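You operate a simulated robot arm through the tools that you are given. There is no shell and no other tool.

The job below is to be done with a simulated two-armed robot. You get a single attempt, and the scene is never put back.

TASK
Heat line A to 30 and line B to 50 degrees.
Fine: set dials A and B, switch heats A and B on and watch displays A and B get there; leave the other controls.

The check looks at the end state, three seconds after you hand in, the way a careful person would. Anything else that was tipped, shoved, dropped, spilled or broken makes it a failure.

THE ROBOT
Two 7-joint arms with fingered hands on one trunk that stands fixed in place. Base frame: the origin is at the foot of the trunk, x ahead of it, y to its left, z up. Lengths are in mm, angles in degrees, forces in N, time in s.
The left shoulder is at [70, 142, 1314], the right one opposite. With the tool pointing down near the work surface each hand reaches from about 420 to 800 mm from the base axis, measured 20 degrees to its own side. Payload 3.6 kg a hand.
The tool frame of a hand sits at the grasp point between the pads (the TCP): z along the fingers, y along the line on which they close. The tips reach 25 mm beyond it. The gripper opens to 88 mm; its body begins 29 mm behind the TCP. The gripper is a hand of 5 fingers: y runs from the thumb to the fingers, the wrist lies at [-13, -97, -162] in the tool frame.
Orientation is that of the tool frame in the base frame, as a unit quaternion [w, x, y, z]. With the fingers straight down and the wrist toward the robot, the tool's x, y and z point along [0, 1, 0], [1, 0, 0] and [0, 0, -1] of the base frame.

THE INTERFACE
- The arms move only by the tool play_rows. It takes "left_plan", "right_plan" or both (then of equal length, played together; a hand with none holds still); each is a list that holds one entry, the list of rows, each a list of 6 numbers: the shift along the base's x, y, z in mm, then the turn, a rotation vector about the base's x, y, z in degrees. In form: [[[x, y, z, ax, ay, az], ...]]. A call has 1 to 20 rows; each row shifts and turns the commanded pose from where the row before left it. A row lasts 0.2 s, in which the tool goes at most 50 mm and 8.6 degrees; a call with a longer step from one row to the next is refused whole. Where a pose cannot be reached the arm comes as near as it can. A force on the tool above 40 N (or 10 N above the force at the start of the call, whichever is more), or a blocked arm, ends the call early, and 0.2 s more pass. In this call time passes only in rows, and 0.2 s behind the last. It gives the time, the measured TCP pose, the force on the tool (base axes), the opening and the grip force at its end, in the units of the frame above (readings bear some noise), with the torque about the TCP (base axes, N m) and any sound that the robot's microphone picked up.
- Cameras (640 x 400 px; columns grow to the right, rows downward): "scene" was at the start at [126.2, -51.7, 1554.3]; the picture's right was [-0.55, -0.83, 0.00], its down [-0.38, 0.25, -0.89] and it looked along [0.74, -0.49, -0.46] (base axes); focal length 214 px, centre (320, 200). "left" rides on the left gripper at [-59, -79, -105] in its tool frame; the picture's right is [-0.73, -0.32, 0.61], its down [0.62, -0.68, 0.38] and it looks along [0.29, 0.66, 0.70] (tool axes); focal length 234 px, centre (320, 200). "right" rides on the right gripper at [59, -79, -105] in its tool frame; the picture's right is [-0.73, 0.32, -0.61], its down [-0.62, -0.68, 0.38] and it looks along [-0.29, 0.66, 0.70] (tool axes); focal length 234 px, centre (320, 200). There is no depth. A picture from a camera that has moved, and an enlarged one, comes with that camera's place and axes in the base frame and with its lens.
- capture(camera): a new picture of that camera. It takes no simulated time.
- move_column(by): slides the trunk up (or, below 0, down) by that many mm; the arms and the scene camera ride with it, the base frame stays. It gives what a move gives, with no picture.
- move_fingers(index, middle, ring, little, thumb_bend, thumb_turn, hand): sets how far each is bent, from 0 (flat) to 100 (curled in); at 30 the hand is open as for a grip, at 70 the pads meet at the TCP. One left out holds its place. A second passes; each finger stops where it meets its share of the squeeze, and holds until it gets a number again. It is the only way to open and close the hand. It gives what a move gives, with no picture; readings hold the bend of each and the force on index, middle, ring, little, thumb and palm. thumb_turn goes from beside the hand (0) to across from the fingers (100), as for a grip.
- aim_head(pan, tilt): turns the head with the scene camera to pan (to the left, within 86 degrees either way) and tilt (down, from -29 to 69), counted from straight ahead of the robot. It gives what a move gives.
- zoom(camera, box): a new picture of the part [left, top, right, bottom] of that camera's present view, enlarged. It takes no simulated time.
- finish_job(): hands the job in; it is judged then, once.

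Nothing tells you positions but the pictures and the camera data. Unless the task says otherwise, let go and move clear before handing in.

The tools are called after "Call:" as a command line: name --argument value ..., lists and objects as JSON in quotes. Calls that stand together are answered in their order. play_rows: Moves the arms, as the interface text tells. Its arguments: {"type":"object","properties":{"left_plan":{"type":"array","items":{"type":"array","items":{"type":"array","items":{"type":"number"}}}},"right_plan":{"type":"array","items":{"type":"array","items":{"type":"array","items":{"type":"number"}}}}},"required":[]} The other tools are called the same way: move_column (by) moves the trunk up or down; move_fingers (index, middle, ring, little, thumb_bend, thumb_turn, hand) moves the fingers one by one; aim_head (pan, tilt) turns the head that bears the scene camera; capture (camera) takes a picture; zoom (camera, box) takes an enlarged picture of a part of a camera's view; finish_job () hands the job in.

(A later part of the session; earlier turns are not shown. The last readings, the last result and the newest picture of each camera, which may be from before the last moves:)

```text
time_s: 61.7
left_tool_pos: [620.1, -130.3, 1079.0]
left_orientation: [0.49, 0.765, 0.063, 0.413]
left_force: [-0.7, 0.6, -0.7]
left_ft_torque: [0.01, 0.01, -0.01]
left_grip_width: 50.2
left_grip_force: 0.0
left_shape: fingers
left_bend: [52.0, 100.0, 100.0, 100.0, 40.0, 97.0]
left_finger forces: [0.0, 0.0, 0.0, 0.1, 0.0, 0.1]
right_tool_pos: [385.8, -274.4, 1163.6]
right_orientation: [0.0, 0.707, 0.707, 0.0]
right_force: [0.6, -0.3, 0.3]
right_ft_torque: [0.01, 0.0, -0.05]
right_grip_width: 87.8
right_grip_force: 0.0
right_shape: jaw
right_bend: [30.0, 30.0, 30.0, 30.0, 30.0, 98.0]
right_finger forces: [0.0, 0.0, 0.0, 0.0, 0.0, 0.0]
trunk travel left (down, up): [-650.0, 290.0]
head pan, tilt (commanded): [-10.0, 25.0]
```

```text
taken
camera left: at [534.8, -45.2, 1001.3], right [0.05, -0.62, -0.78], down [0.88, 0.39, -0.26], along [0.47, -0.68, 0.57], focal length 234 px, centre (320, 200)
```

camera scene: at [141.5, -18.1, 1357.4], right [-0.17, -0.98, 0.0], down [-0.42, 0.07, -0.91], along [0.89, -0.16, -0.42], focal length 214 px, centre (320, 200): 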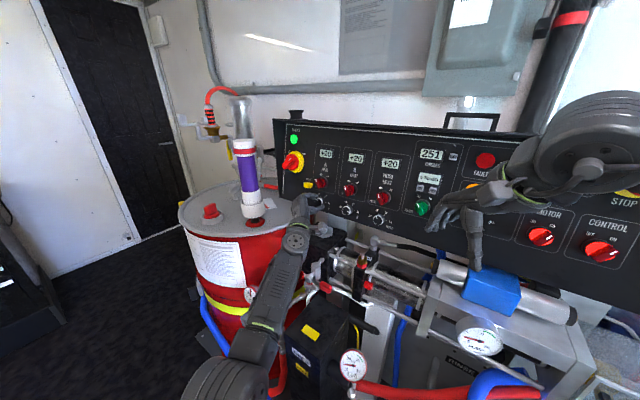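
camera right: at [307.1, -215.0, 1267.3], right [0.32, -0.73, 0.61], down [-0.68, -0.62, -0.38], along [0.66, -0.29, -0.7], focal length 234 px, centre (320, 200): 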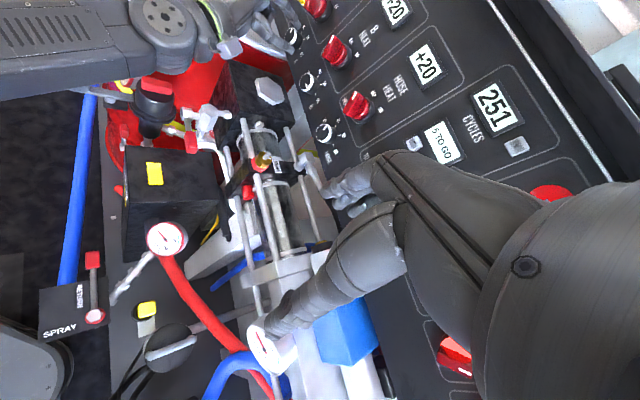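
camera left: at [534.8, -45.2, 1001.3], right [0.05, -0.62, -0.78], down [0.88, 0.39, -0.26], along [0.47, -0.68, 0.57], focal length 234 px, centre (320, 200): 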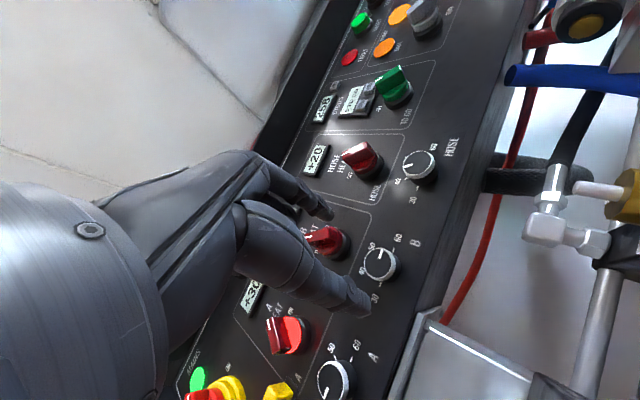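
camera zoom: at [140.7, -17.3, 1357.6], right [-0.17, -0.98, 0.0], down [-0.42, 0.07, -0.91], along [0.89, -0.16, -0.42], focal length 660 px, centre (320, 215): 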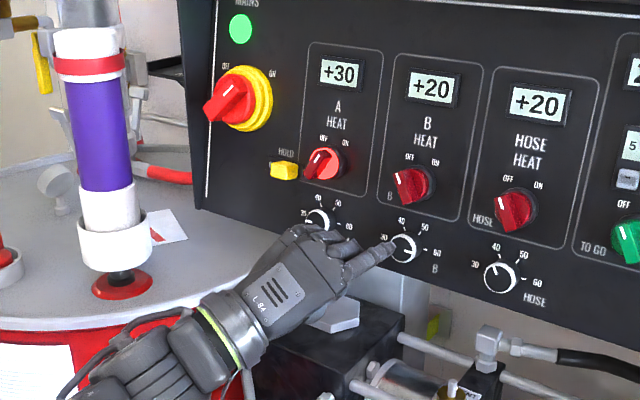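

Display A has reached +30, and the arm handles the -125° roll at dial B without trouble. I'll set the pincer, roll to about -140° and move in to 45 mm.

Call:
move_fingers --hand "left" --index 50 --middle 50 --ring 100 --little 100 --thumb_bend 44

Call:
play_rows --left_plan '[[[0, 0, 0, 5.09, -4.99, -1.34], [0, 0, 0, 5.09, -4.99, -1.34], [9, -9.8, -2.5, 0, 0, 0], [9, -9.8, -2.5, 0, 0, 0], [9, -9.8, -2.5, 0, 0, 0], [9, -9.8, -2.5, 0, 0, 0]]]'

Call:
zoom --camera "left" --box '[270, 150, 430, 310]'

Call:
zoom --camera "scene" --box '[310, 170, 380, 230]'

```text
time_s: 62.7
left_tool_pos: [620.8, -128.3, 1080.2]
left_orientation: [0.491, 0.765, 0.064, 0.412]
left_force: [0.3, -0.9, 0.2]
left_ft_torque: [-0.01, 0.02, 0.03]
left_grip_width: 48.2
left_grip_force: 0.1
left_shape: fingers
left_bend: [50.0, 50.0, 100.0, 100.0, 44.0, 97.0]
left_finger forces: [0.1, 0.0, 0.0, 0.0, 0.0, 0.0]
right_tool_pos: [385.7, -274.0, 1161.5]
right_orientation: [-0.001, 0.708, 0.707, 0.0]
right_force: [0.1, 0.0, -0.2]
right_ft_torque: [0.02, -0.02, -0.01]
right_grip_width: 87.9
right_grip_force: 0.1
right_shape: jaw
right_bend: [30.0, 30.0, 30.0, 30.0, 30.0, 98.0]
right_finger forces: [0.1, 0.0, 0.1, 0.0, 0.1, 0.0]
trunk travel left (down, up): [-650.0, 290.0]
head pan, tilt (commanded): [-10.0, 25.0]
```

```text
time_s: 64.1
left_tool_pos: [658.1, -167.3, 1068.8]
left_orientation: [0.434, 0.767, -0.033, 0.472]
left_force: [0.1, 0.8, -0.4]
left_ft_torque: [-0.03, -0.02, -0.02]
left_grip_width: 48.2
left_grip_force: 0.0
left_shape: fingers
left_bend: [50.0, 50.0, 100.0, 100.0, 44.0, 97.0]
left_finger forces: [0.0, 0.1, 0.0, 0.0, 0.0, 0.0]
right_tool_pos: [386.0, -274.6, 1162.1]
right_orientation: [-0.001, 0.707, 0.707, 0.001]
right_force: [-1.0, 0.2, -0.3]
right_ft_torque: [-0.01, 0.0, -0.01]
right_grip_width: 87.7
right_grip_force: 0.1
right_shape: jaw
right_bend: [30.0, 30.0, 30.0, 30.0, 30.0, 98.0]
right_finger forces: [0.0, 0.1, 0.1, 0.0, 0.1, 0.0]
trunk travel left (down, up): [-650.0, 290.0]
head pan, tilt (commanded): [-10.0, 25.0]
```

```text
2.50 times, centred on (350, 230) of left
camera zoom: at [589.2, -66.1, 994.5], right [0.17, -0.48, -0.86], down [0.93, 0.38, -0.03], along [0.34, -0.79, 0.51], focal length 585 px, centre (245, 125)
```

zoom: 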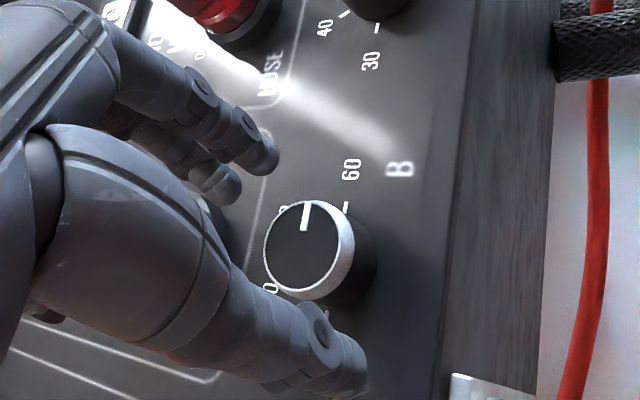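

```text
6.67 times, centred on (345, 200) of scene
camera zoom: at [140.9, -17.9, 1357.6], right [-0.17, -0.98, 0.0], down [-0.42, 0.07, -0.91], along [0.89, -0.16, -0.42], focal length 1430 px, centre (153, 200)
```

zoom: 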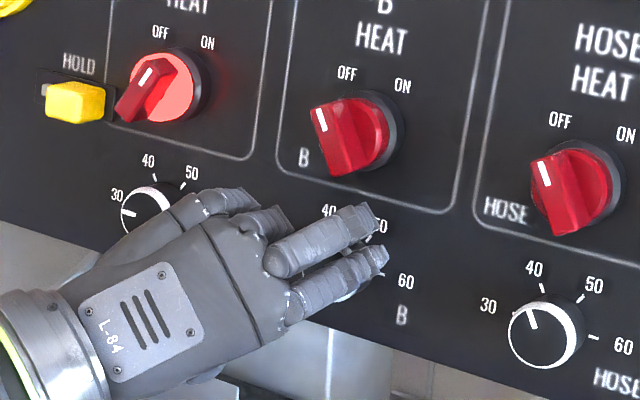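

Dial B is centred within about 1.5 mm of the tool axis and the curled fingers are well back. I'll correct and advance, then grip.

Call:
play_rows --left_plan '[[[2.42, -2.6, -0.53, 0, 0, 0], [2.42, -2.6, -0.53, 0, 0, 0], [2.42, -2.6, -0.53, 0, 0, 0], [2.42, -2.6, -0.53, 0, 0, 0], [2.42, -2.6, -0.53, 0, 0, 0], [2.42, -2.6, -0.53, 0, 0, 0]]]'

Call:
zoom --camera "left" --box '[270, 150, 430, 310]'

Call:
zoom --camera "right" --box '[250, 0, 390, 120]'

```text
time_s: 65.5
left_tool_pos: [670.7, -182.2, 1067.0]
left_orientation: [0.436, 0.767, -0.034, 0.469]
left_force: [-0.1, -0.4, 0.4]
left_ft_torque: [-0.01, -0.02, 0.01]
left_grip_width: 48.3
left_grip_force: 0.0
left_shape: fingers
left_bend: [50.0, 50.0, 100.0, 100.0, 44.0, 97.0]
left_finger forces: [0.0, 0.8, 0.0, 0.0, 0.0, 0.0]
right_tool_pos: [383.9, -273.5, 1162.7]
right_orientation: [0.0, 0.707, 0.707, 0.0]
right_force: [0.3, -0.4, -0.3]
right_ft_torque: [-0.02, -0.02, 0.03]
right_grip_width: 87.5
right_grip_force: 0.0
right_shape: jaw
right_bend: [30.0, 30.0, 30.0, 30.0, 30.0, 98.0]
right_finger forces: [0.0, 0.1, 0.0, 0.0, 0.0, 0.0]
trunk travel left (down, up): [-650.0, 290.0]
head pan, tilt (commanded): [-10.0, 25.0]
```

```text
2.50 times, centred on (350, 230) of left
camera zoom: at [603.1, -81.8, 992.3], right [0.16, -0.48, -0.86], down [0.93, 0.38, -0.03], along [0.34, -0.79, 0.51], focal length 585 px, centre (245, 125)
```

zoom: 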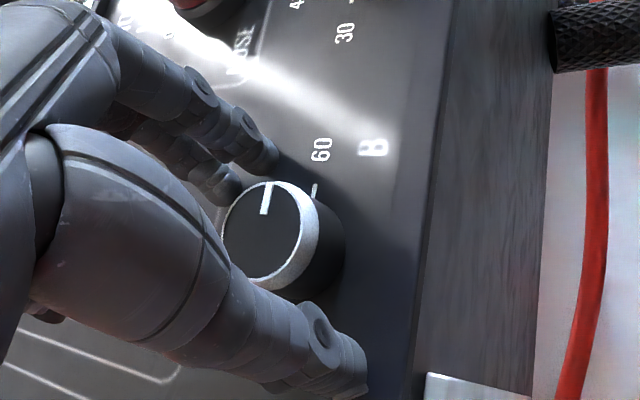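

```text
3.33 times, centred on (320, 60) of right
camera zoom: at [306.1, -213.6, 1268.0], right [0.32, -0.73, 0.61], down [-0.68, -0.62, -0.38], along [0.66, -0.29, -0.7], focal length 781 px, centre (320, 667)
```

zoom: 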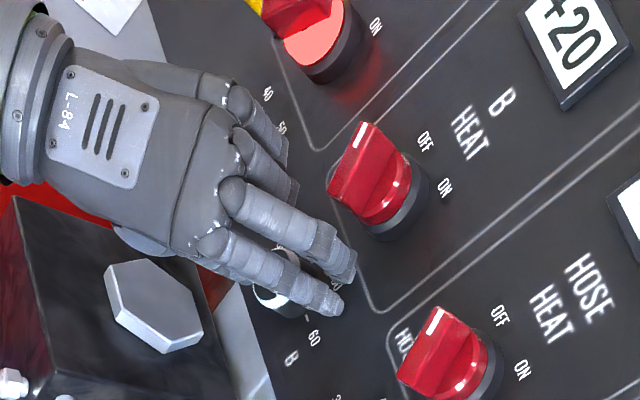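

The tips are beside dial B with light contact. I'll go 1.5 mm deeper and grip.

Call:
play_rows --left_plan '[[[1.05, -1.03, -0.28, 0, 0, 0]]]'

Call:
move_fingers --hand "left" --index 75 --middle 75 --thumb_bend 75

Call:
zoom --camera "left" --box '[290, 160, 390, 260]'

Call:
zoom --camera "right" --box '[280, 40, 350, 110]'

```text
time_s: 65.9
left_tool_pos: [672.6, -182.6, 1066.8]
left_orientation: [0.435, 0.767, -0.033, 0.471]
left_force: [-2.3, 4.2, 1.5]
left_ft_torque: [-0.13, -0.1, -0.09]
left_grip_width: 48.2
left_grip_force: 2.6
left_shape: fingers
left_bend: [50.0, 50.0, 100.0, 100.0, 44.0, 97.0]
left_finger forces: [0.0, 5.7, 0.0, 0.1, 0.0, 0.0]
right_tool_pos: [384.4, -272.0, 1162.0]
right_orientation: [0.0, 0.708, 0.707, 0.0]
right_force: [-1.6, 0.3, -0.5]
right_ft_torque: [-0.03, 0.02, -0.02]
right_grip_width: 87.6
right_grip_force: 0.1
right_shape: jaw
right_bend: [30.0, 30.0, 30.0, 30.0, 30.0, 98.0]
right_finger forces: [0.1, 0.0, 0.0, 0.1, 0.0, 0.0]
trunk travel left (down, up): [-650.0, 290.0]
head pan, tilt (commanded): [-10.0, 25.0]
```

```text
time_s: 66.9
left_tool_pos: [671.7, -184.8, 1066.7]
left_orientation: [0.435, 0.767, -0.034, 0.47]
left_force: [1.1, -2.5, 7.6]
left_ft_torque: [0.01, -0.03, 0.08]
left_grip_width: 18.4
left_grip_force: 13.0
left_shape: fingers
left_bend: [72.0, 72.0, 100.0, 100.0, 60.0, 97.0]
left_finger forces: [8.6, 8.1, 0.1, 0.0, 10.8, 0.0]
right_tool_pos: [384.6, -274.2, 1161.8]
right_orientation: [0.0, 0.707, 0.707, 0.0]
right_force: [0.3, -0.3, -0.3]
right_ft_torque: [-0.03, 0.01, -0.01]
right_grip_width: 88.0
right_grip_force: 0.0
right_shape: jaw
right_bend: [30.0, 30.0, 30.0, 30.0, 30.0, 98.0]
right_finger forces: [0.0, 0.0, 0.0, 0.0, 0.0, 0.1]
trunk travel left (down, up): [-650.0, 290.0]
head pan, tilt (commanded): [-10.0, 25.0]
```

```text
4.00 times, centred on (340, 210) of left
camera zoom: at [603.3, -83.8, 992.2], right [0.17, -0.48, -0.86], down [0.93, 0.38, -0.03], along [0.34, -0.79, 0.51], focal length 937 px, centre (240, 160)
```

zoom: 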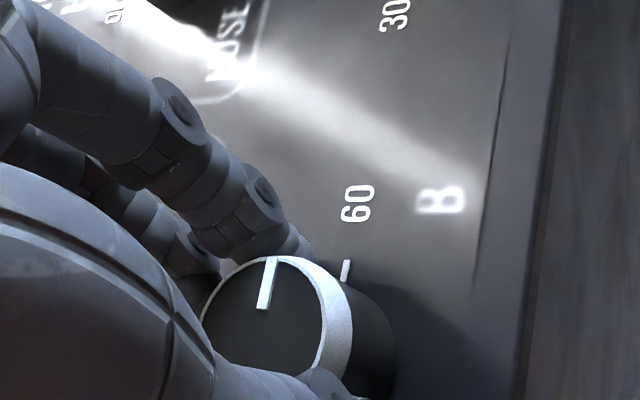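

```text
5.71 times, centred on (315, 75) of right
camera zoom: at [305.5, -214.5, 1268.0], right [0.32, -0.73, 0.61], down [-0.68, -0.62, -0.38], along [0.66, -0.29, -0.7], focal length 1338 px, centre (349, 914)
```

zoom: 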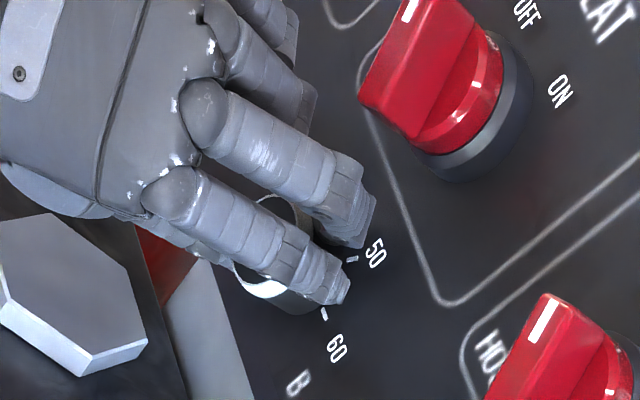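

Gripped with about 8–11 N per finger. I'll turn 28° counter-clockwise.

Call:
play_rows --left_plan '[[[0, 0, 0, -4.91, 4.82, 1.3], [0, 0, 0, -4.91, 4.82, 1.3], [0, 0, 0, -4.91, 4.82, 1.3], [0, 0, 0, -4.91, 4.82, 1.3]]]'

Call:
zoom --camera "left" --box '[290, 160, 390, 260]'

Call:
zoom --camera "right" --box '[280, 40, 350, 110]'

Call:
zoom --camera "scene" --box '[310, 160, 380, 230]'

```text
time_s: 67.9
left_tool_pos: [673.3, -183.7, 1065.8]
left_orientation: [0.536, 0.751, 0.155, 0.354]
left_force: [5.1, -1.3, 8.6]
left_ft_torque: [-0.03, -0.1, 0.07]
left_grip_width: 18.1
left_grip_force: 13.6
left_shape: fingers
left_bend: [72.0, 64.0, 100.0, 100.0, 61.0, 98.0]
left_finger forces: [8.9, 8.4, 0.0, 0.0, 10.0, 0.0]
right_tool_pos: [385.5, -273.4, 1162.3]
right_orientation: [-0.001, 0.707, 0.707, 0.0]
right_force: [-0.1, -0.2, -0.3]
right_ft_torque: [-0.02, 0.01, -0.01]
right_grip_width: 87.6
right_grip_force: 0.1
right_shape: jaw
right_bend: [30.0, 30.0, 30.0, 30.0, 30.0, 98.0]
right_finger forces: [0.0, 0.0, 0.0, 0.1, 0.0, 0.0]
trunk travel left (down, up): [-650.0, 290.0]
head pan, tilt (commanded): [-10.0, 25.0]
```

```text
4.00 times, centred on (340, 210) of left
camera zoom: at [570.3, -117.1, 991.8], right [-0.04, -0.75, -0.67], down [0.81, 0.37, -0.46], along [0.59, -0.55, 0.59], focal length 937 px, centre (240, 160)
```

zoom: 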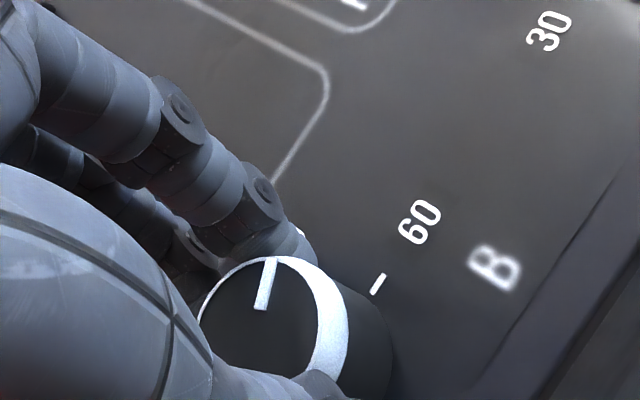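

```text
5.71 times, centred on (315, 75) of right
camera zoom: at [306.3, -213.8, 1267.9], right [0.32, -0.73, 0.61], down [-0.68, -0.62, -0.38], along [0.66, -0.29, -0.7], focal length 1338 px, centre (349, 914)
```

zoom: 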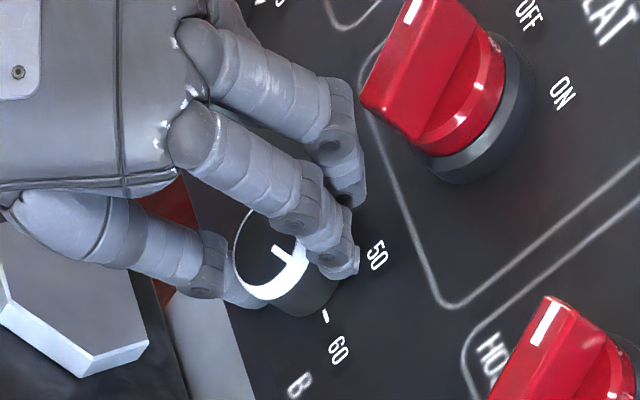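

```text
5.71 times, centred on (345, 195) of scene
camera zoom: at [140.5, -17.0, 1357.7], right [-0.17, -0.98, 0.0], down [-0.42, 0.07, -0.91], along [0.89, -0.16, -0.42], focal length 1226 px, centre (177, 229)
```

zoom: 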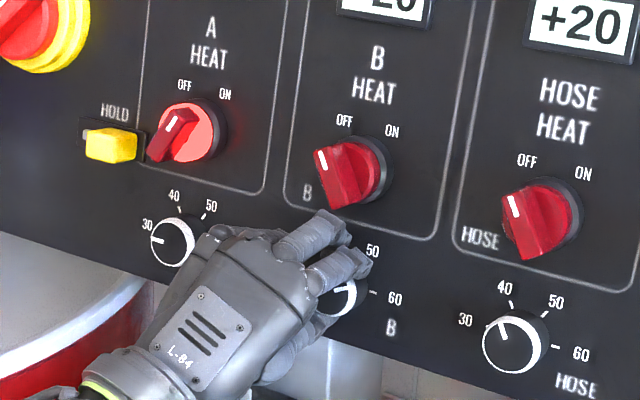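

The dial followed the hand through 28°. I'll take one more 7° step, then regrasp for the rest.

Call:
play_rows --left_plan '[[[0, 0, 0, -4.91, 4.82, 1.3]]]'

Call:
zoom --camera "right" --box '[280, 40, 350, 110]'

Call:
zoom --camera "left" --box '[290, 160, 390, 260]'

```text
time_s: 68.3
left_tool_pos: [673.5, -182.4, 1067.2]
left_orientation: [0.557, 0.739, 0.201, 0.321]
left_force: [4.4, -0.3, 8.0]
left_ft_torque: [0.05, -0.03, 0.07]
left_grip_width: 18.2
left_grip_force: 14.6
left_shape: fingers
left_bend: [72.0, 64.0, 100.0, 100.0, 61.0, 98.0]
left_finger forces: [8.8, 8.2, 0.0, 0.1, 12.7, 0.1]
right_tool_pos: [384.8, -273.6, 1162.5]
right_orientation: [-0.001, 0.707, 0.707, 0.0]
right_force: [-0.3, -0.2, 0.1]
right_ft_torque: [-0.03, 0.01, 0.01]
right_grip_width: 87.7
right_grip_force: 0.0
right_shape: jaw
right_bend: [30.0, 30.0, 30.0, 30.0, 30.0, 98.0]
right_finger forces: [0.0, 0.0, 0.1, 0.1, 0.0, 0.1]
trunk travel left (down, up): [-650.0, 290.0]
head pan, tilt (commanded): [-10.0, 25.0]
```

```text
5.71 times, centred on (315, 75) of right
camera zoom: at [306.0, -213.4, 1268.1], right [0.32, -0.73, 0.61], down [-0.68, -0.62, -0.38], along [0.66, -0.29, -0.7], focal length 1338 px, centre (349, 914)
```

zoom: 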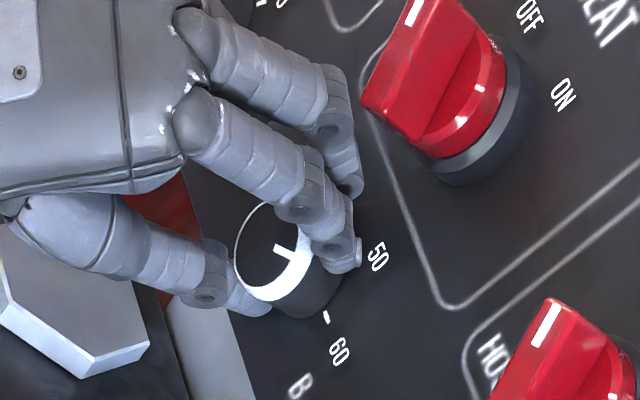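

```text
4.00 times, centred on (340, 210) of left
camera zoom: at [563.1, -125.6, 995.3], right [-0.08, -0.8, -0.59], down [0.75, 0.34, -0.56], along [0.65, -0.49, 0.58], focal length 937 px, centre (240, 160)
```

zoom: 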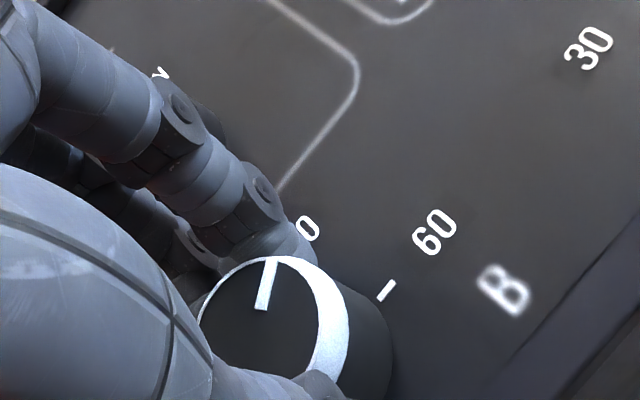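

Still locked together with no reach warning. I'll take another 7° step.

Call:
play_rows --left_plan '[[[0, 0, 0, -4.91, 4.82, 1.3]]]'

Call:
zoom --camera "right" --box '[280, 40, 350, 110]'

```text
time_s: 68.7
left_tool_pos: [674.1, -183.1, 1067.2]
left_orientation: [0.576, 0.726, 0.245, 0.286]
left_force: [0.6, 3.6, 6.1]
left_ft_torque: [0.19, 0.04, 0.05]
left_grip_width: 18.5
left_grip_force: 15.6
left_shape: fingers
left_bend: [72.0, 64.0, 100.0, 100.0, 61.0, 98.0]
left_finger forces: [8.4, 7.1, 0.0, 0.1, 16.8, 0.1]
right_tool_pos: [385.5, -272.4, 1162.8]
right_orientation: [0.0, 0.707, 0.707, 0.0]
right_force: [0.4, -0.1, -0.2]
right_ft_torque: [-0.02, -0.02, -0.01]
right_grip_width: 87.6
right_grip_force: 0.0
right_shape: jaw
right_bend: [30.0, 30.0, 30.0, 30.0, 30.0, 98.0]
right_finger forces: [0.0, 0.0, 0.1, 0.0, 0.1, 0.0]
trunk travel left (down, up): [-650.0, 290.0]
head pan, tilt (commanded): [-10.0, 25.0]
```

```text
5.71 times, centred on (315, 75) of right
camera zoom: at [305.9, -213.2, 1268.1], right [0.32, -0.73, 0.61], down [-0.68, -0.62, -0.38], along [0.66, -0.29, -0.7], focal length 1338 px, centre (349, 914)
```

zoom: 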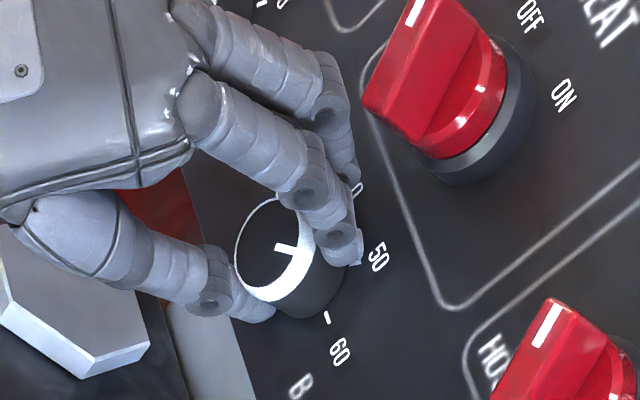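

Another 7° step, watching for any reach warning.

Call:
play_rows --left_plan '[[[0, 0, 0, -4.91, 4.82, 1.3]]]'

Call:
zoom --camera "right" --box '[280, 40, 350, 110]'

Call:
zoom --camera "left" --box '[290, 160, 390, 260]'

```text
time_s: 69.1
left_tool_pos: [673.8, -183.5, 1066.7]
left_orientation: [0.592, 0.708, 0.291, 0.252]
left_force: [3.5, 3.8, 6.1]
left_ft_torque: [0.12, 0.0, 0.05]
left_grip_width: 18.1
left_grip_force: 15.9
left_shape: fingers
left_bend: [72.0, 64.0, 100.0, 100.0, 61.0, 98.0]
left_finger forces: [8.7, 8.5, 0.0, 0.0, 14.3, 0.0]
right_tool_pos: [385.1, -273.7, 1163.1]
right_orientation: [0.0, 0.708, 0.707, 0.0]
right_force: [-0.7, 0.1, 0.1]
right_ft_torque: [-0.03, 0.02, -0.01]
right_grip_width: 87.7
right_grip_force: 0.0
right_shape: jaw
right_bend: [30.0, 30.0, 30.0, 30.0, 30.0, 98.0]
right_finger forces: [0.1, 0.0, 0.0, 0.1, 0.0, 0.0]
trunk travel left (down, up): [-650.0, 290.0]
head pan, tilt (commanded): [-10.0, 25.0]
```

```text
5.71 times, centred on (315, 75) of right
camera zoom: at [306.4, -213.2, 1268.0], right [0.32, -0.73, 0.61], down [-0.68, -0.62, -0.38], along [0.66, -0.29, -0.7], focal length 1338 px, centre (349, 914)
```

zoom: 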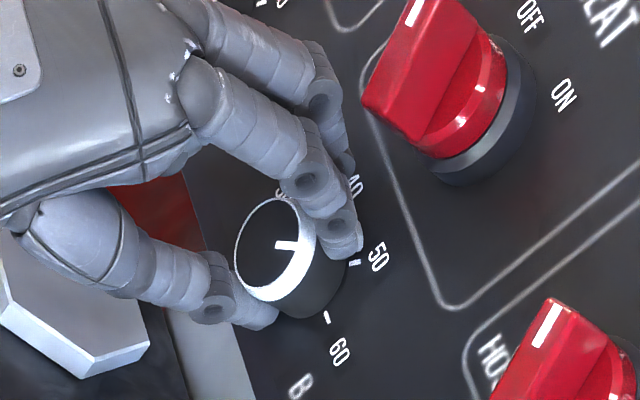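

```text
4.00 times, centred on (340, 210) of left
camera zoom: at [550.1, -141.8, 1006.5], right [-0.12, -0.89, -0.43], down [0.63, 0.26, -0.73], along [0.77, -0.36, 0.53], focal length 937 px, centre (240, 160)
```

zoom: 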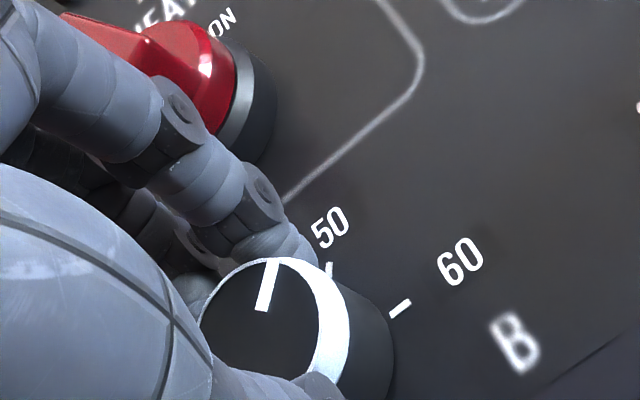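

The 50 tick is visible now and the pointer is slightly short of it. I'll zoom closely to measure what remains.

Call:
zoom --camera "right" --box '[303, 70, 327, 94]'

Call:
zoom --camera "left" --box '[318, 180, 358, 215]'

Call:
zoom --camera "scene" --box '[332, 190, 362, 218]'

```text
16.00 times, centred on (315, 82) of right
camera zoom: at [306.4, -213.2, 1268.0], right [0.32, -0.73, 0.61], down [-0.68, -0.62, -0.38], along [0.66, -0.29, -0.7], focal length 3747 px, centre (400, 2088)
```

zoom: 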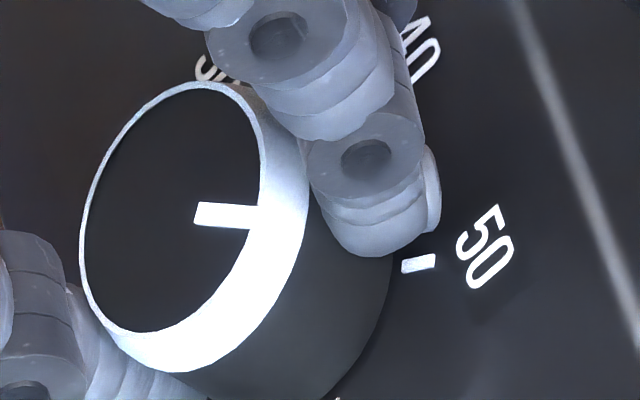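

```text
11.43 times, centred on (338, 198) of left
camera zoom: at [550.1, -141.8, 1006.5], right [-0.12, -0.89, -0.43], down [0.63, 0.26, -0.73], along [0.77, -0.36, 0.53], focal length 2676 px, centre (114, 229)
```

zoom: 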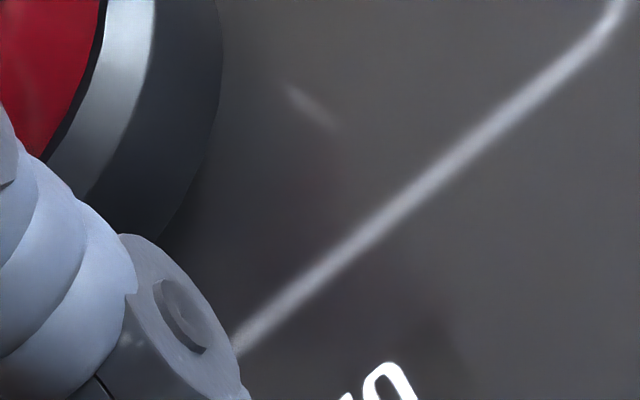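

```text
14.29 times, centred on (347, 204) of scene
camera zoom: at [140.5, -16.3, 1357.7], right [-0.17, -0.98, 0.0], down [-0.42, 0.07, -0.91], along [0.89, -0.16, -0.42], focal length 3064 px, centre (-66, 143)
```

zoom: 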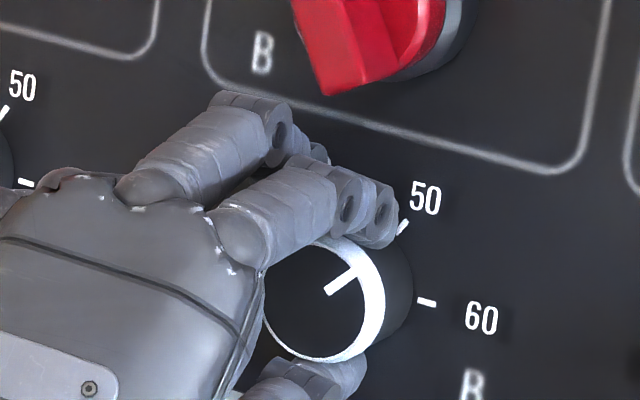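

The pointer is at about 41°, so some 11° remain. I'll take a 6° step first.

Call:
play_rows --left_plan '[[[0, 0, 0, -4.21, 4.13, 1.11]]]'

Call:
zoom --camera "right" --box '[303, 70, 327, 94]'

```text
time_s: 69.5
left_tool_pos: [672.8, -182.6, 1065.2]
left_orientation: [0.605, 0.692, 0.327, 0.221]
left_force: [5.5, 4.2, 5.1]
left_ft_torque: [0.12, -0.01, 0.09]
left_grip_width: 18.1
left_grip_force: 15.4
left_shape: fingers
left_bend: [72.0, 64.0, 100.0, 100.0, 61.0, 98.0]
left_finger forces: [8.4, 8.7, 0.0, 0.0, 14.0, 0.0]
right_tool_pos: [385.5, -272.9, 1162.1]
right_orientation: [0.0, 0.707, 0.707, 0.0]
right_force: [0.2, 0.3, 0.3]
right_ft_torque: [0.0, 0.04, 0.01]
right_grip_width: 87.7
right_grip_force: 0.2
right_shape: jaw
right_bend: [30.0, 30.0, 30.0, 30.0, 30.0, 98.0]
right_finger forces: [0.0, 0.0, 0.1, 0.0, 0.0, 0.0]
trunk travel left (down, up): [-650.0, 290.0]
head pan, tilt (commanded): [-10.0, 25.0]
```

```text
16.00 times, centred on (315, 82) of right
camera zoom: at [306.8, -212.8, 1268.0], right [0.32, -0.73, 0.61], down [-0.68, -0.62, -0.38], along [0.66, -0.29, -0.7], focal length 3747 px, centre (400, 2088)
```

zoom: 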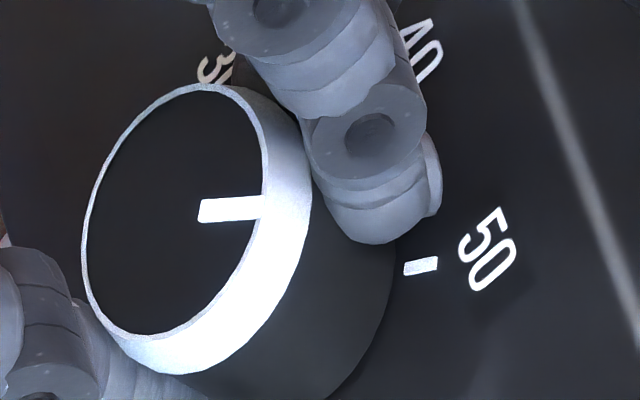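

About 4–5° remain. I'll take one final small step.

Call:
play_rows --left_plan '[[[0, 0, 0, -3.16, 3.1, 0.83]]]'

Call:
zoom --camera "right" --box '[303, 70, 327, 94]'

Call:
zoom --camera "left" --box '[290, 170, 370, 250]'

```text
time_s: 69.9
left_tool_pos: [673.4, -182.5, 1065.5]
left_orientation: [0.613, 0.678, 0.354, 0.196]
left_force: [4.2, 6.0, 4.7]
left_ft_torque: [0.16, 0.02, 0.08]
left_grip_width: 18.1
left_grip_force: 17.1
left_shape: fingers
left_bend: [72.0, 64.0, 100.0, 100.0, 61.0, 98.0]
left_finger forces: [8.2, 8.6, 0.0, 0.0, 16.7, 0.0]
right_tool_pos: [386.3, -272.9, 1162.8]
right_orientation: [-0.001, 0.708, 0.707, 0.0]
right_force: [0.4, -0.2, 0.0]
right_ft_torque: [0.05, 0.01, 0.03]
right_grip_width: 87.5
right_grip_force: 0.0
right_shape: jaw
right_bend: [30.0, 30.0, 30.0, 30.0, 30.0, 98.0]
right_finger forces: [0.1, 0.1, 0.0, 0.1, 0.0, 0.0]
trunk travel left (down, up): [-650.0, 290.0]
head pan, tilt (commanded): [-10.0, 25.0]
```

```text
16.00 times, centred on (315, 82) of right
camera zoom: at [306.7, -212.5, 1268.0], right [0.32, -0.73, 0.61], down [-0.68, -0.62, -0.38], along [0.66, -0.29, -0.7], focal length 3747 px, centre (400, 2088)
```

zoom: 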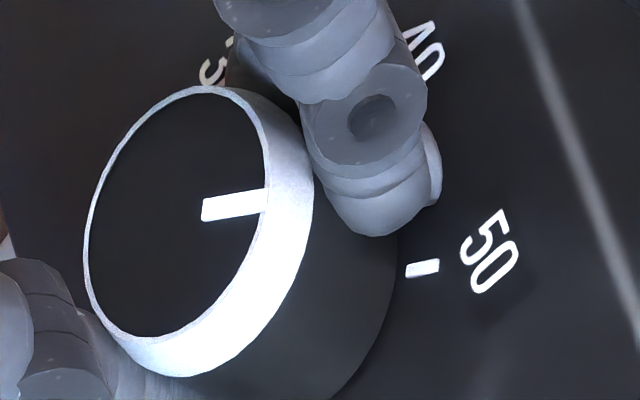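

```text
5.00 times, centred on (330, 210) of left
camera zoom: at [542.2, -152.9, 1017.9], right [-0.14, -0.95, -0.29], down [0.52, 0.18, -0.83], along [0.84, -0.27, 0.47], focal length 1171 px, centre (270, 150)
```

zoom: 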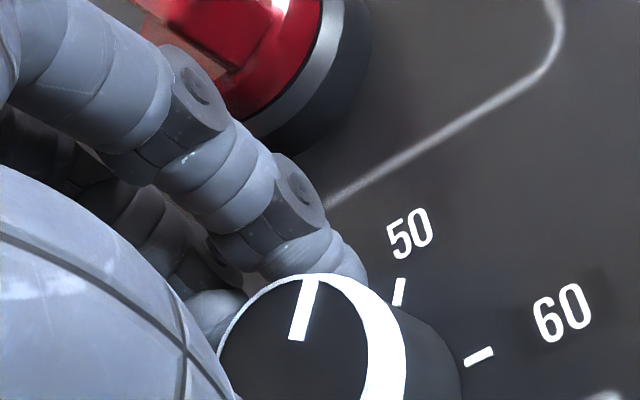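

The pointer is within about 2° of the 50 tick. I'll nudge 2° more and release.

Call:
play_rows --left_plan '[[[0, 0, 0, -1.4, 1.38, 0.37]]]'

Call:
zoom --camera "right" --box '[303, 70, 327, 94]'

Call:
move_fingers --hand "left" --index 50 --middle 50 --thumb_bend 44

Call:
zoom --camera "right" --box '[303, 70, 327, 94]'

```text
time_s: 70.3
left_tool_pos: [673.8, -182.3, 1066.7]
left_orientation: [0.616, 0.672, 0.367, 0.186]
left_force: [6.7, 5.9, 7.2]
left_ft_torque: [0.1, 0.0, 0.09]
left_grip_width: 18.3
left_grip_force: 15.6
left_shape: fingers
left_bend: [72.0, 64.0, 100.0, 100.0, 61.0, 98.0]
left_finger forces: [9.0, 9.7, 0.1, 0.0, 14.0, 0.0]
right_tool_pos: [385.3, -271.8, 1162.7]
right_orientation: [0.0, 0.707, 0.707, 0.0]
right_force: [-0.5, -0.1, 0.3]
right_ft_torque: [0.02, 0.0, 0.0]
right_grip_width: 87.9
right_grip_force: 0.1
right_shape: jaw
right_bend: [30.0, 30.0, 30.0, 30.0, 30.0, 98.0]
right_finger forces: [0.0, 0.0, 0.0, 0.0, 0.0, 0.0]
trunk travel left (down, up): [-650.0, 290.0]
head pan, tilt (commanded): [-10.0, 25.0]
```

```text
16.00 times, centred on (315, 82) of right
camera zoom: at [306.9, -212.5, 1268.0], right [0.32, -0.73, 0.61], down [-0.68, -0.62, -0.38], along [0.66, -0.29, -0.7], focal length 3747 px, centre (400, 2088)
```

zoom: 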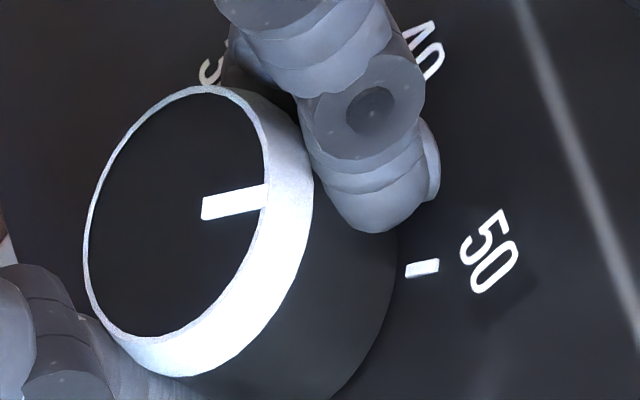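

```text
time_s: 71.3
left_tool_pos: [672.4, -184.1, 1067.1]
left_orientation: [0.616, 0.672, 0.366, 0.187]
left_force: [-3.8, 2.4, -0.7]
left_ft_torque: [0.0, -0.11, 0.01]
left_grip_width: 47.8
left_grip_force: 1.3
left_shape: fingers
left_bend: [50.0, 52.0, 100.0, 100.0, 44.0, 98.0]
left_finger forces: [0.0, 4.3, 0.0, 0.1, 0.0, 0.0]
right_tool_pos: [383.9, -272.9, 1162.7]
right_orientation: [0.001, 0.707, 0.707, 0.0]
right_force: [-0.5, -0.9, 0.8]
right_ft_torque: [0.03, -0.01, -0.02]
right_grip_width: 87.5
right_grip_force: 0.1
right_shape: jaw
right_bend: [30.0, 30.0, 30.0, 30.0, 30.0, 98.0]
right_finger forces: [0.0, 0.0, 0.0, 0.0, 0.0, 0.0]
trunk travel left (down, up): [-650.0, 290.0]
head pan, tilt (commanded): [-10.0, 25.0]
```

```text
16.00 times, centred on (315, 82) of right
camera zoom: at [305.6, -213.4, 1268.1], right [0.32, -0.73, 0.61], down [-0.68, -0.62, -0.38], along [0.66, -0.29, -0.7], focal length 3747 px, centre (400, 2088)
```

zoom: 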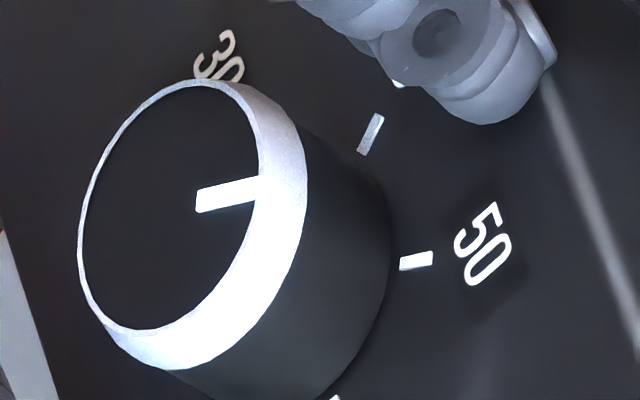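

Released, and the pointer looks right at the 50 mark. I'll back off and verify with unobstructed zooms.

Call:
play_rows --left_plan '[[[-5.6, 5.5, 1.48, 0, 0, 0], [-7, 6.9, 1.85, 0, 0, 0], [-14, 13.8, 3.7, 0, 0, 0], [-14, 13.8, 3.7, 0, 0, 0], [-14, 13.8, 3.7, 0, 0, 0]]]'

Call:
zoom --camera "right" --box '[300, 66, 330, 96]'

Call:
zoom --camera "scene" --box '[332, 190, 362, 218]'

Call:
zoom --camera "scene" --box '[280, 130, 410, 230]'

Call:
zoom --camera "left" --box '[330, 190, 430, 290]'

```text
time_s: 72.5
left_tool_pos: [618.6, -131.1, 1080.3]
left_orientation: [0.616, 0.672, 0.366, 0.188]
left_force: [0.2, -1.2, 0.1]
left_ft_torque: [-0.01, 0.0, 0.0]
left_grip_width: 47.3
left_grip_force: 0.1
left_shape: fingers
left_bend: [50.0, 50.0, 100.0, 100.0, 44.0, 98.0]
left_finger forces: [0.0, 0.0, 0.0, 0.0, 0.0, 0.0]
right_tool_pos: [385.7, -272.3, 1161.0]
right_orientation: [0.0, 0.708, 0.706, 0.0]
right_force: [0.1, 0.3, 0.0]
right_ft_torque: [0.0, 0.0, 0.0]
right_grip_width: 87.4
right_grip_force: 0.0
right_shape: jaw
right_bend: [30.0, 30.0, 30.0, 30.0, 30.0, 98.0]
right_finger forces: [0.0, 0.0, 0.0, 0.0, 0.0, 0.0]
trunk travel left (down, up): [-650.0, 290.0]
head pan, tilt (commanded): [-10.0, 25.0]
```

```text
13.33 times, centred on (315, 81) of right
camera zoom: at [306.2, -213.5, 1268.0], right [0.32, -0.73, 0.61], down [-0.68, -0.62, -0.38], along [0.66, -0.29, -0.7], focal length 3122 px, centre (387, 1787)
```

zoom: 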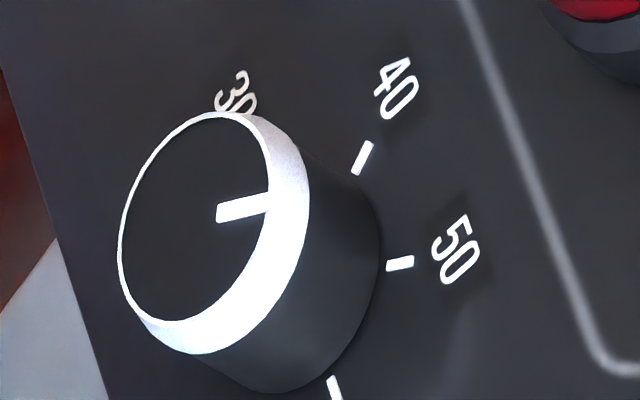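

```text
14.29 times, centred on (347, 204) of scene
camera zoom: at [140.4, -16.6, 1357.7], right [-0.17, -0.98, 0.0], down [-0.42, 0.07, -0.91], along [0.89, -0.16, -0.42], focal length 3064 px, centre (-66, 143)
```

zoom: 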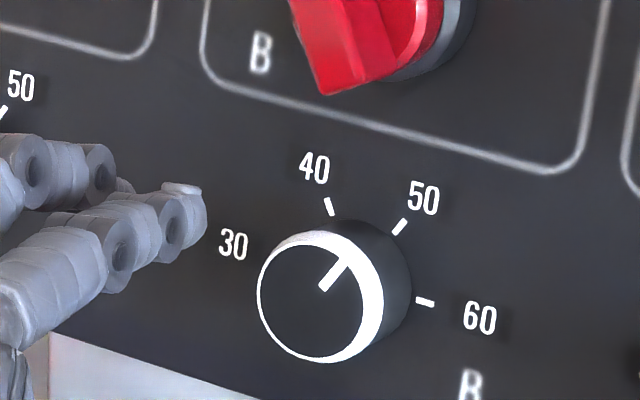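

```text
4.00 times, centred on (345, 180) of scene
camera zoom: at [140.4, -16.6, 1357.7], right [-0.17, -0.98, 0.0], down [-0.42, 0.07, -0.91], along [0.89, -0.16, -0.42], focal length 858 px, centre (220, 280)
```

zoom: 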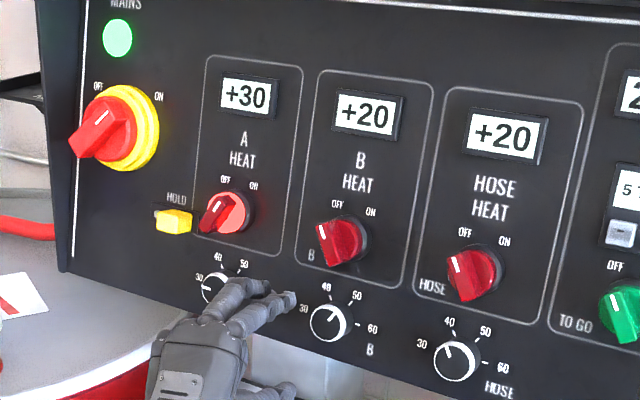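

```text
4.00 times, centred on (380, 240) of left
camera zoom: at [485.7, -102.1, 1034.1], right [-0.14, -0.95, -0.27], down [0.5, 0.17, -0.85], along [0.85, -0.25, 0.46], focal length 937 px, centre (80, 40)
```

zoom: 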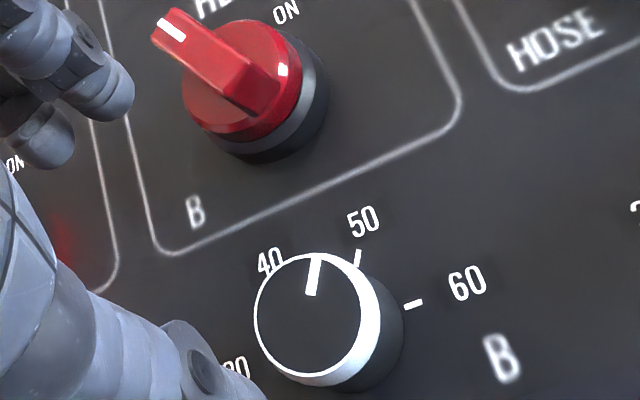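

Both views show dial B's pointer parallel to the 50 tick, and display A holds +30. Now switch B: I'll use the pointing hand again, set up left of its bar.

Call:
move_fingers --hand "left" --index 52 --middle 100 --ring 100 --little 100 --thumb_bend 40

Call:
play_rows --left_plan '[[[9.6, 0.5, 7.9, 0, 0, 0], [9.6, 0.5, 7.9, 0, 0, 0], [9.6, 0.5, 7.9, 0, 0, 0], [9.6, 0.5, 7.9, 0, 0, 0]]]'

Call:
zoom --camera "left" --box '[260, 130, 440, 300]'

Call:
zoom --camera "scene" --box '[310, 155, 380, 215]'

```text
time_s: 73.5
left_tool_pos: [618.6, -131.0, 1080.3]
left_orientation: [0.617, 0.672, 0.365, 0.187]
left_force: [-0.3, -0.9, -0.4]
left_ft_torque: [-0.02, -0.01, 0.02]
left_grip_width: 50.1
left_grip_force: 0.1
left_shape: fingers
left_bend: [52.0, 100.0, 100.0, 100.0, 40.0, 98.0]
left_finger forces: [0.0, 0.1, 0.0, 0.0, 0.1, 0.1]
right_tool_pos: [385.5, -273.7, 1162.7]
right_orientation: [0.0, 0.707, 0.707, 0.0]
right_force: [-0.5, 0.1, 0.0]
right_ft_torque: [0.03, -0.01, 0.0]
right_grip_width: 87.8
right_grip_force: 0.0
right_shape: jaw
right_bend: [30.0, 30.0, 30.0, 30.0, 30.0, 98.0]
right_finger forces: [0.1, 0.0, 0.0, 0.1, 0.1, 0.0]
trunk travel left (down, up): [-650.0, 290.0]
head pan, tilt (commanded): [-10.0, 25.0]
```

```text
time_s: 74.5
left_tool_pos: [658.6, -129.7, 1112.9]
left_orientation: [0.616, 0.672, 0.366, 0.187]
left_force: [-0.2, 0.6, 0.1]
left_ft_torque: [0.0, 0.0, -0.02]
left_grip_width: 50.3
left_grip_force: 0.0
left_shape: fingers
left_bend: [52.0, 100.0, 100.0, 100.0, 40.0, 98.0]
left_finger forces: [0.0, 0.0, 0.0, 0.0, 0.0, 0.1]
right_tool_pos: [385.9, -273.7, 1160.7]
right_orientation: [0.0, 0.707, 0.707, 0.0]
right_force: [-0.3, 0.0, -1.0]
right_ft_torque: [0.0, -0.02, 0.05]
right_grip_width: 87.7
right_grip_force: 0.0
right_shape: jaw
right_bend: [30.0, 30.0, 30.0, 30.0, 30.0, 98.0]
right_finger forces: [0.0, 0.0, 0.0, 0.0, 0.0, 0.0]
trunk travel left (down, up): [-650.0, 290.0]
head pan, tilt (commanded): [-10.0, 25.0]
```

```text
2.35 times, centred on (350, 215) of left
camera zoom: at [525.3, -100.2, 1066.4], right [-0.14, -0.95, -0.27], down [0.5, 0.17, -0.85], along [0.85, -0.25, 0.46], focal length 551 px, centre (249, 165)
```

zoom: 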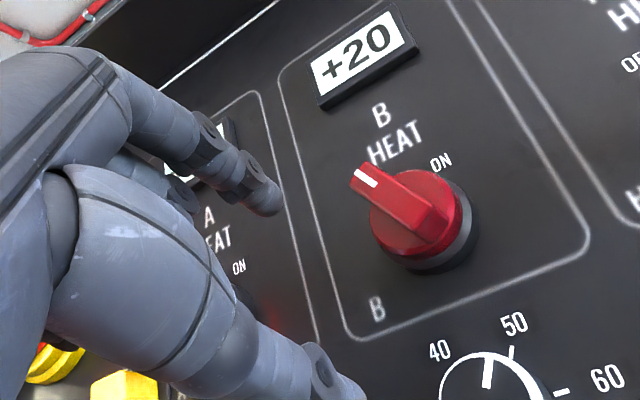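

```text
6.67 times, centred on (345, 185) of scene
camera zoom: at [141.0, -17.2, 1357.6], right [-0.17, -0.98, 0.0], down [-0.42, 0.07, -0.91], along [0.89, -0.16, -0.42], focal length 1430 px, centre (153, 300)
```

zoom: 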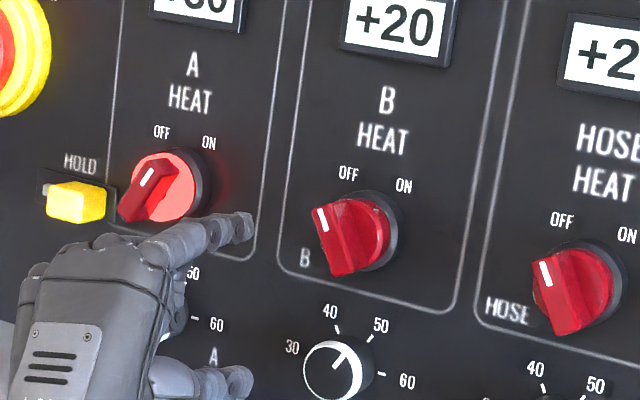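

The finger is positioned left of switch B, well away from switch A. I'll advance to the working depth.

Call:
play_rows --left_plan '[[[4.73, -4.64, -1.25, 0, 0, 0], [4.73, -4.64, -1.25, 0, 0, 0], [4.73, -4.64, -1.25, 0, 0, 0], [4.73, -4.64, -1.25, 0, 0, 0], [4.73, -4.64, -1.25, 0, 0, 0]]]'

Call:
zoom --camera "left" --box '[260, 130, 440, 300]'

Call:
zoom --camera "right" --box '[250, 0, 390, 120]'

```text
time_s: 75.7
left_tool_pos: [681.1, -151.8, 1106.7]
left_orientation: [0.616, 0.673, 0.365, 0.186]
left_force: [0.1, -0.4, -0.3]
left_ft_torque: [-0.01, -0.03, 0.0]
left_grip_width: 50.3
left_grip_force: 0.0
left_shape: fingers
left_bend: [52.0, 100.0, 100.0, 100.0, 40.0, 98.0]
left_finger forces: [0.0, 0.0, 0.0, 0.0, 0.1, 0.0]
right_tool_pos: [385.2, -273.9, 1161.7]
right_orientation: [0.001, 0.707, 0.707, 0.0]
right_force: [-0.2, 0.3, 0.0]
right_ft_torque: [-0.03, -0.02, -0.01]
right_grip_width: 87.8
right_grip_force: 0.1
right_shape: jaw
right_bend: [30.0, 30.0, 30.0, 30.0, 30.0, 98.0]
right_finger forces: [0.0, 0.0, 0.0, 0.0, 0.0, 0.1]
trunk travel left (down, up): [-650.0, 290.0]
head pan, tilt (commanded): [-10.0, 25.0]
```

```text
2.35 times, centred on (350, 215) of left
camera zoom: at [547.9, -123.6, 1060.0], right [-0.14, -0.95, -0.27], down [0.5, 0.17, -0.85], along [0.85, -0.25, 0.46], focal length 551 px, centre (249, 165)
```

zoom: 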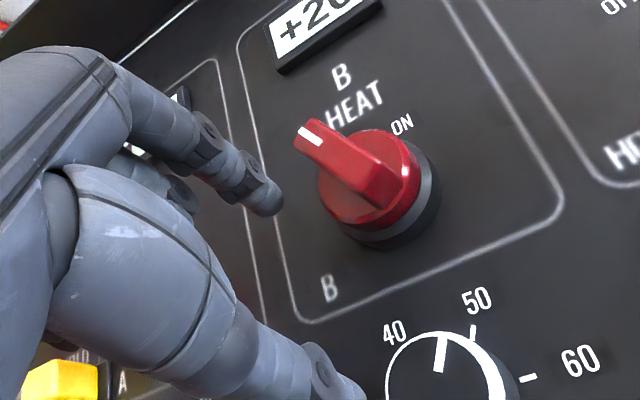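

```text
3.33 times, centred on (320, 60) of right
camera zoom: at [306.6, -214.2, 1267.7], right [0.32, -0.73, 0.61], down [-0.68, -0.62, -0.38], along [0.66, -0.29, -0.7], focal length 781 px, centre (320, 667)
```

zoom: 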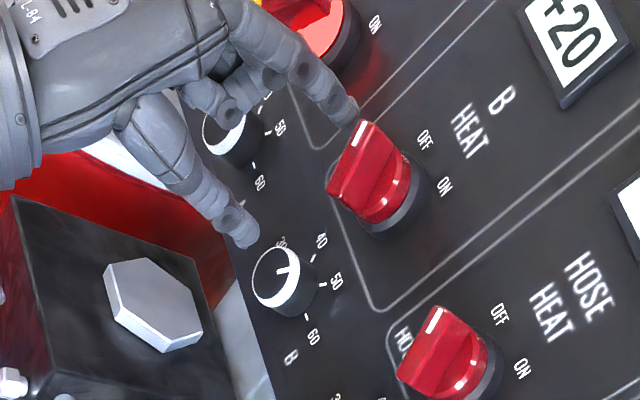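

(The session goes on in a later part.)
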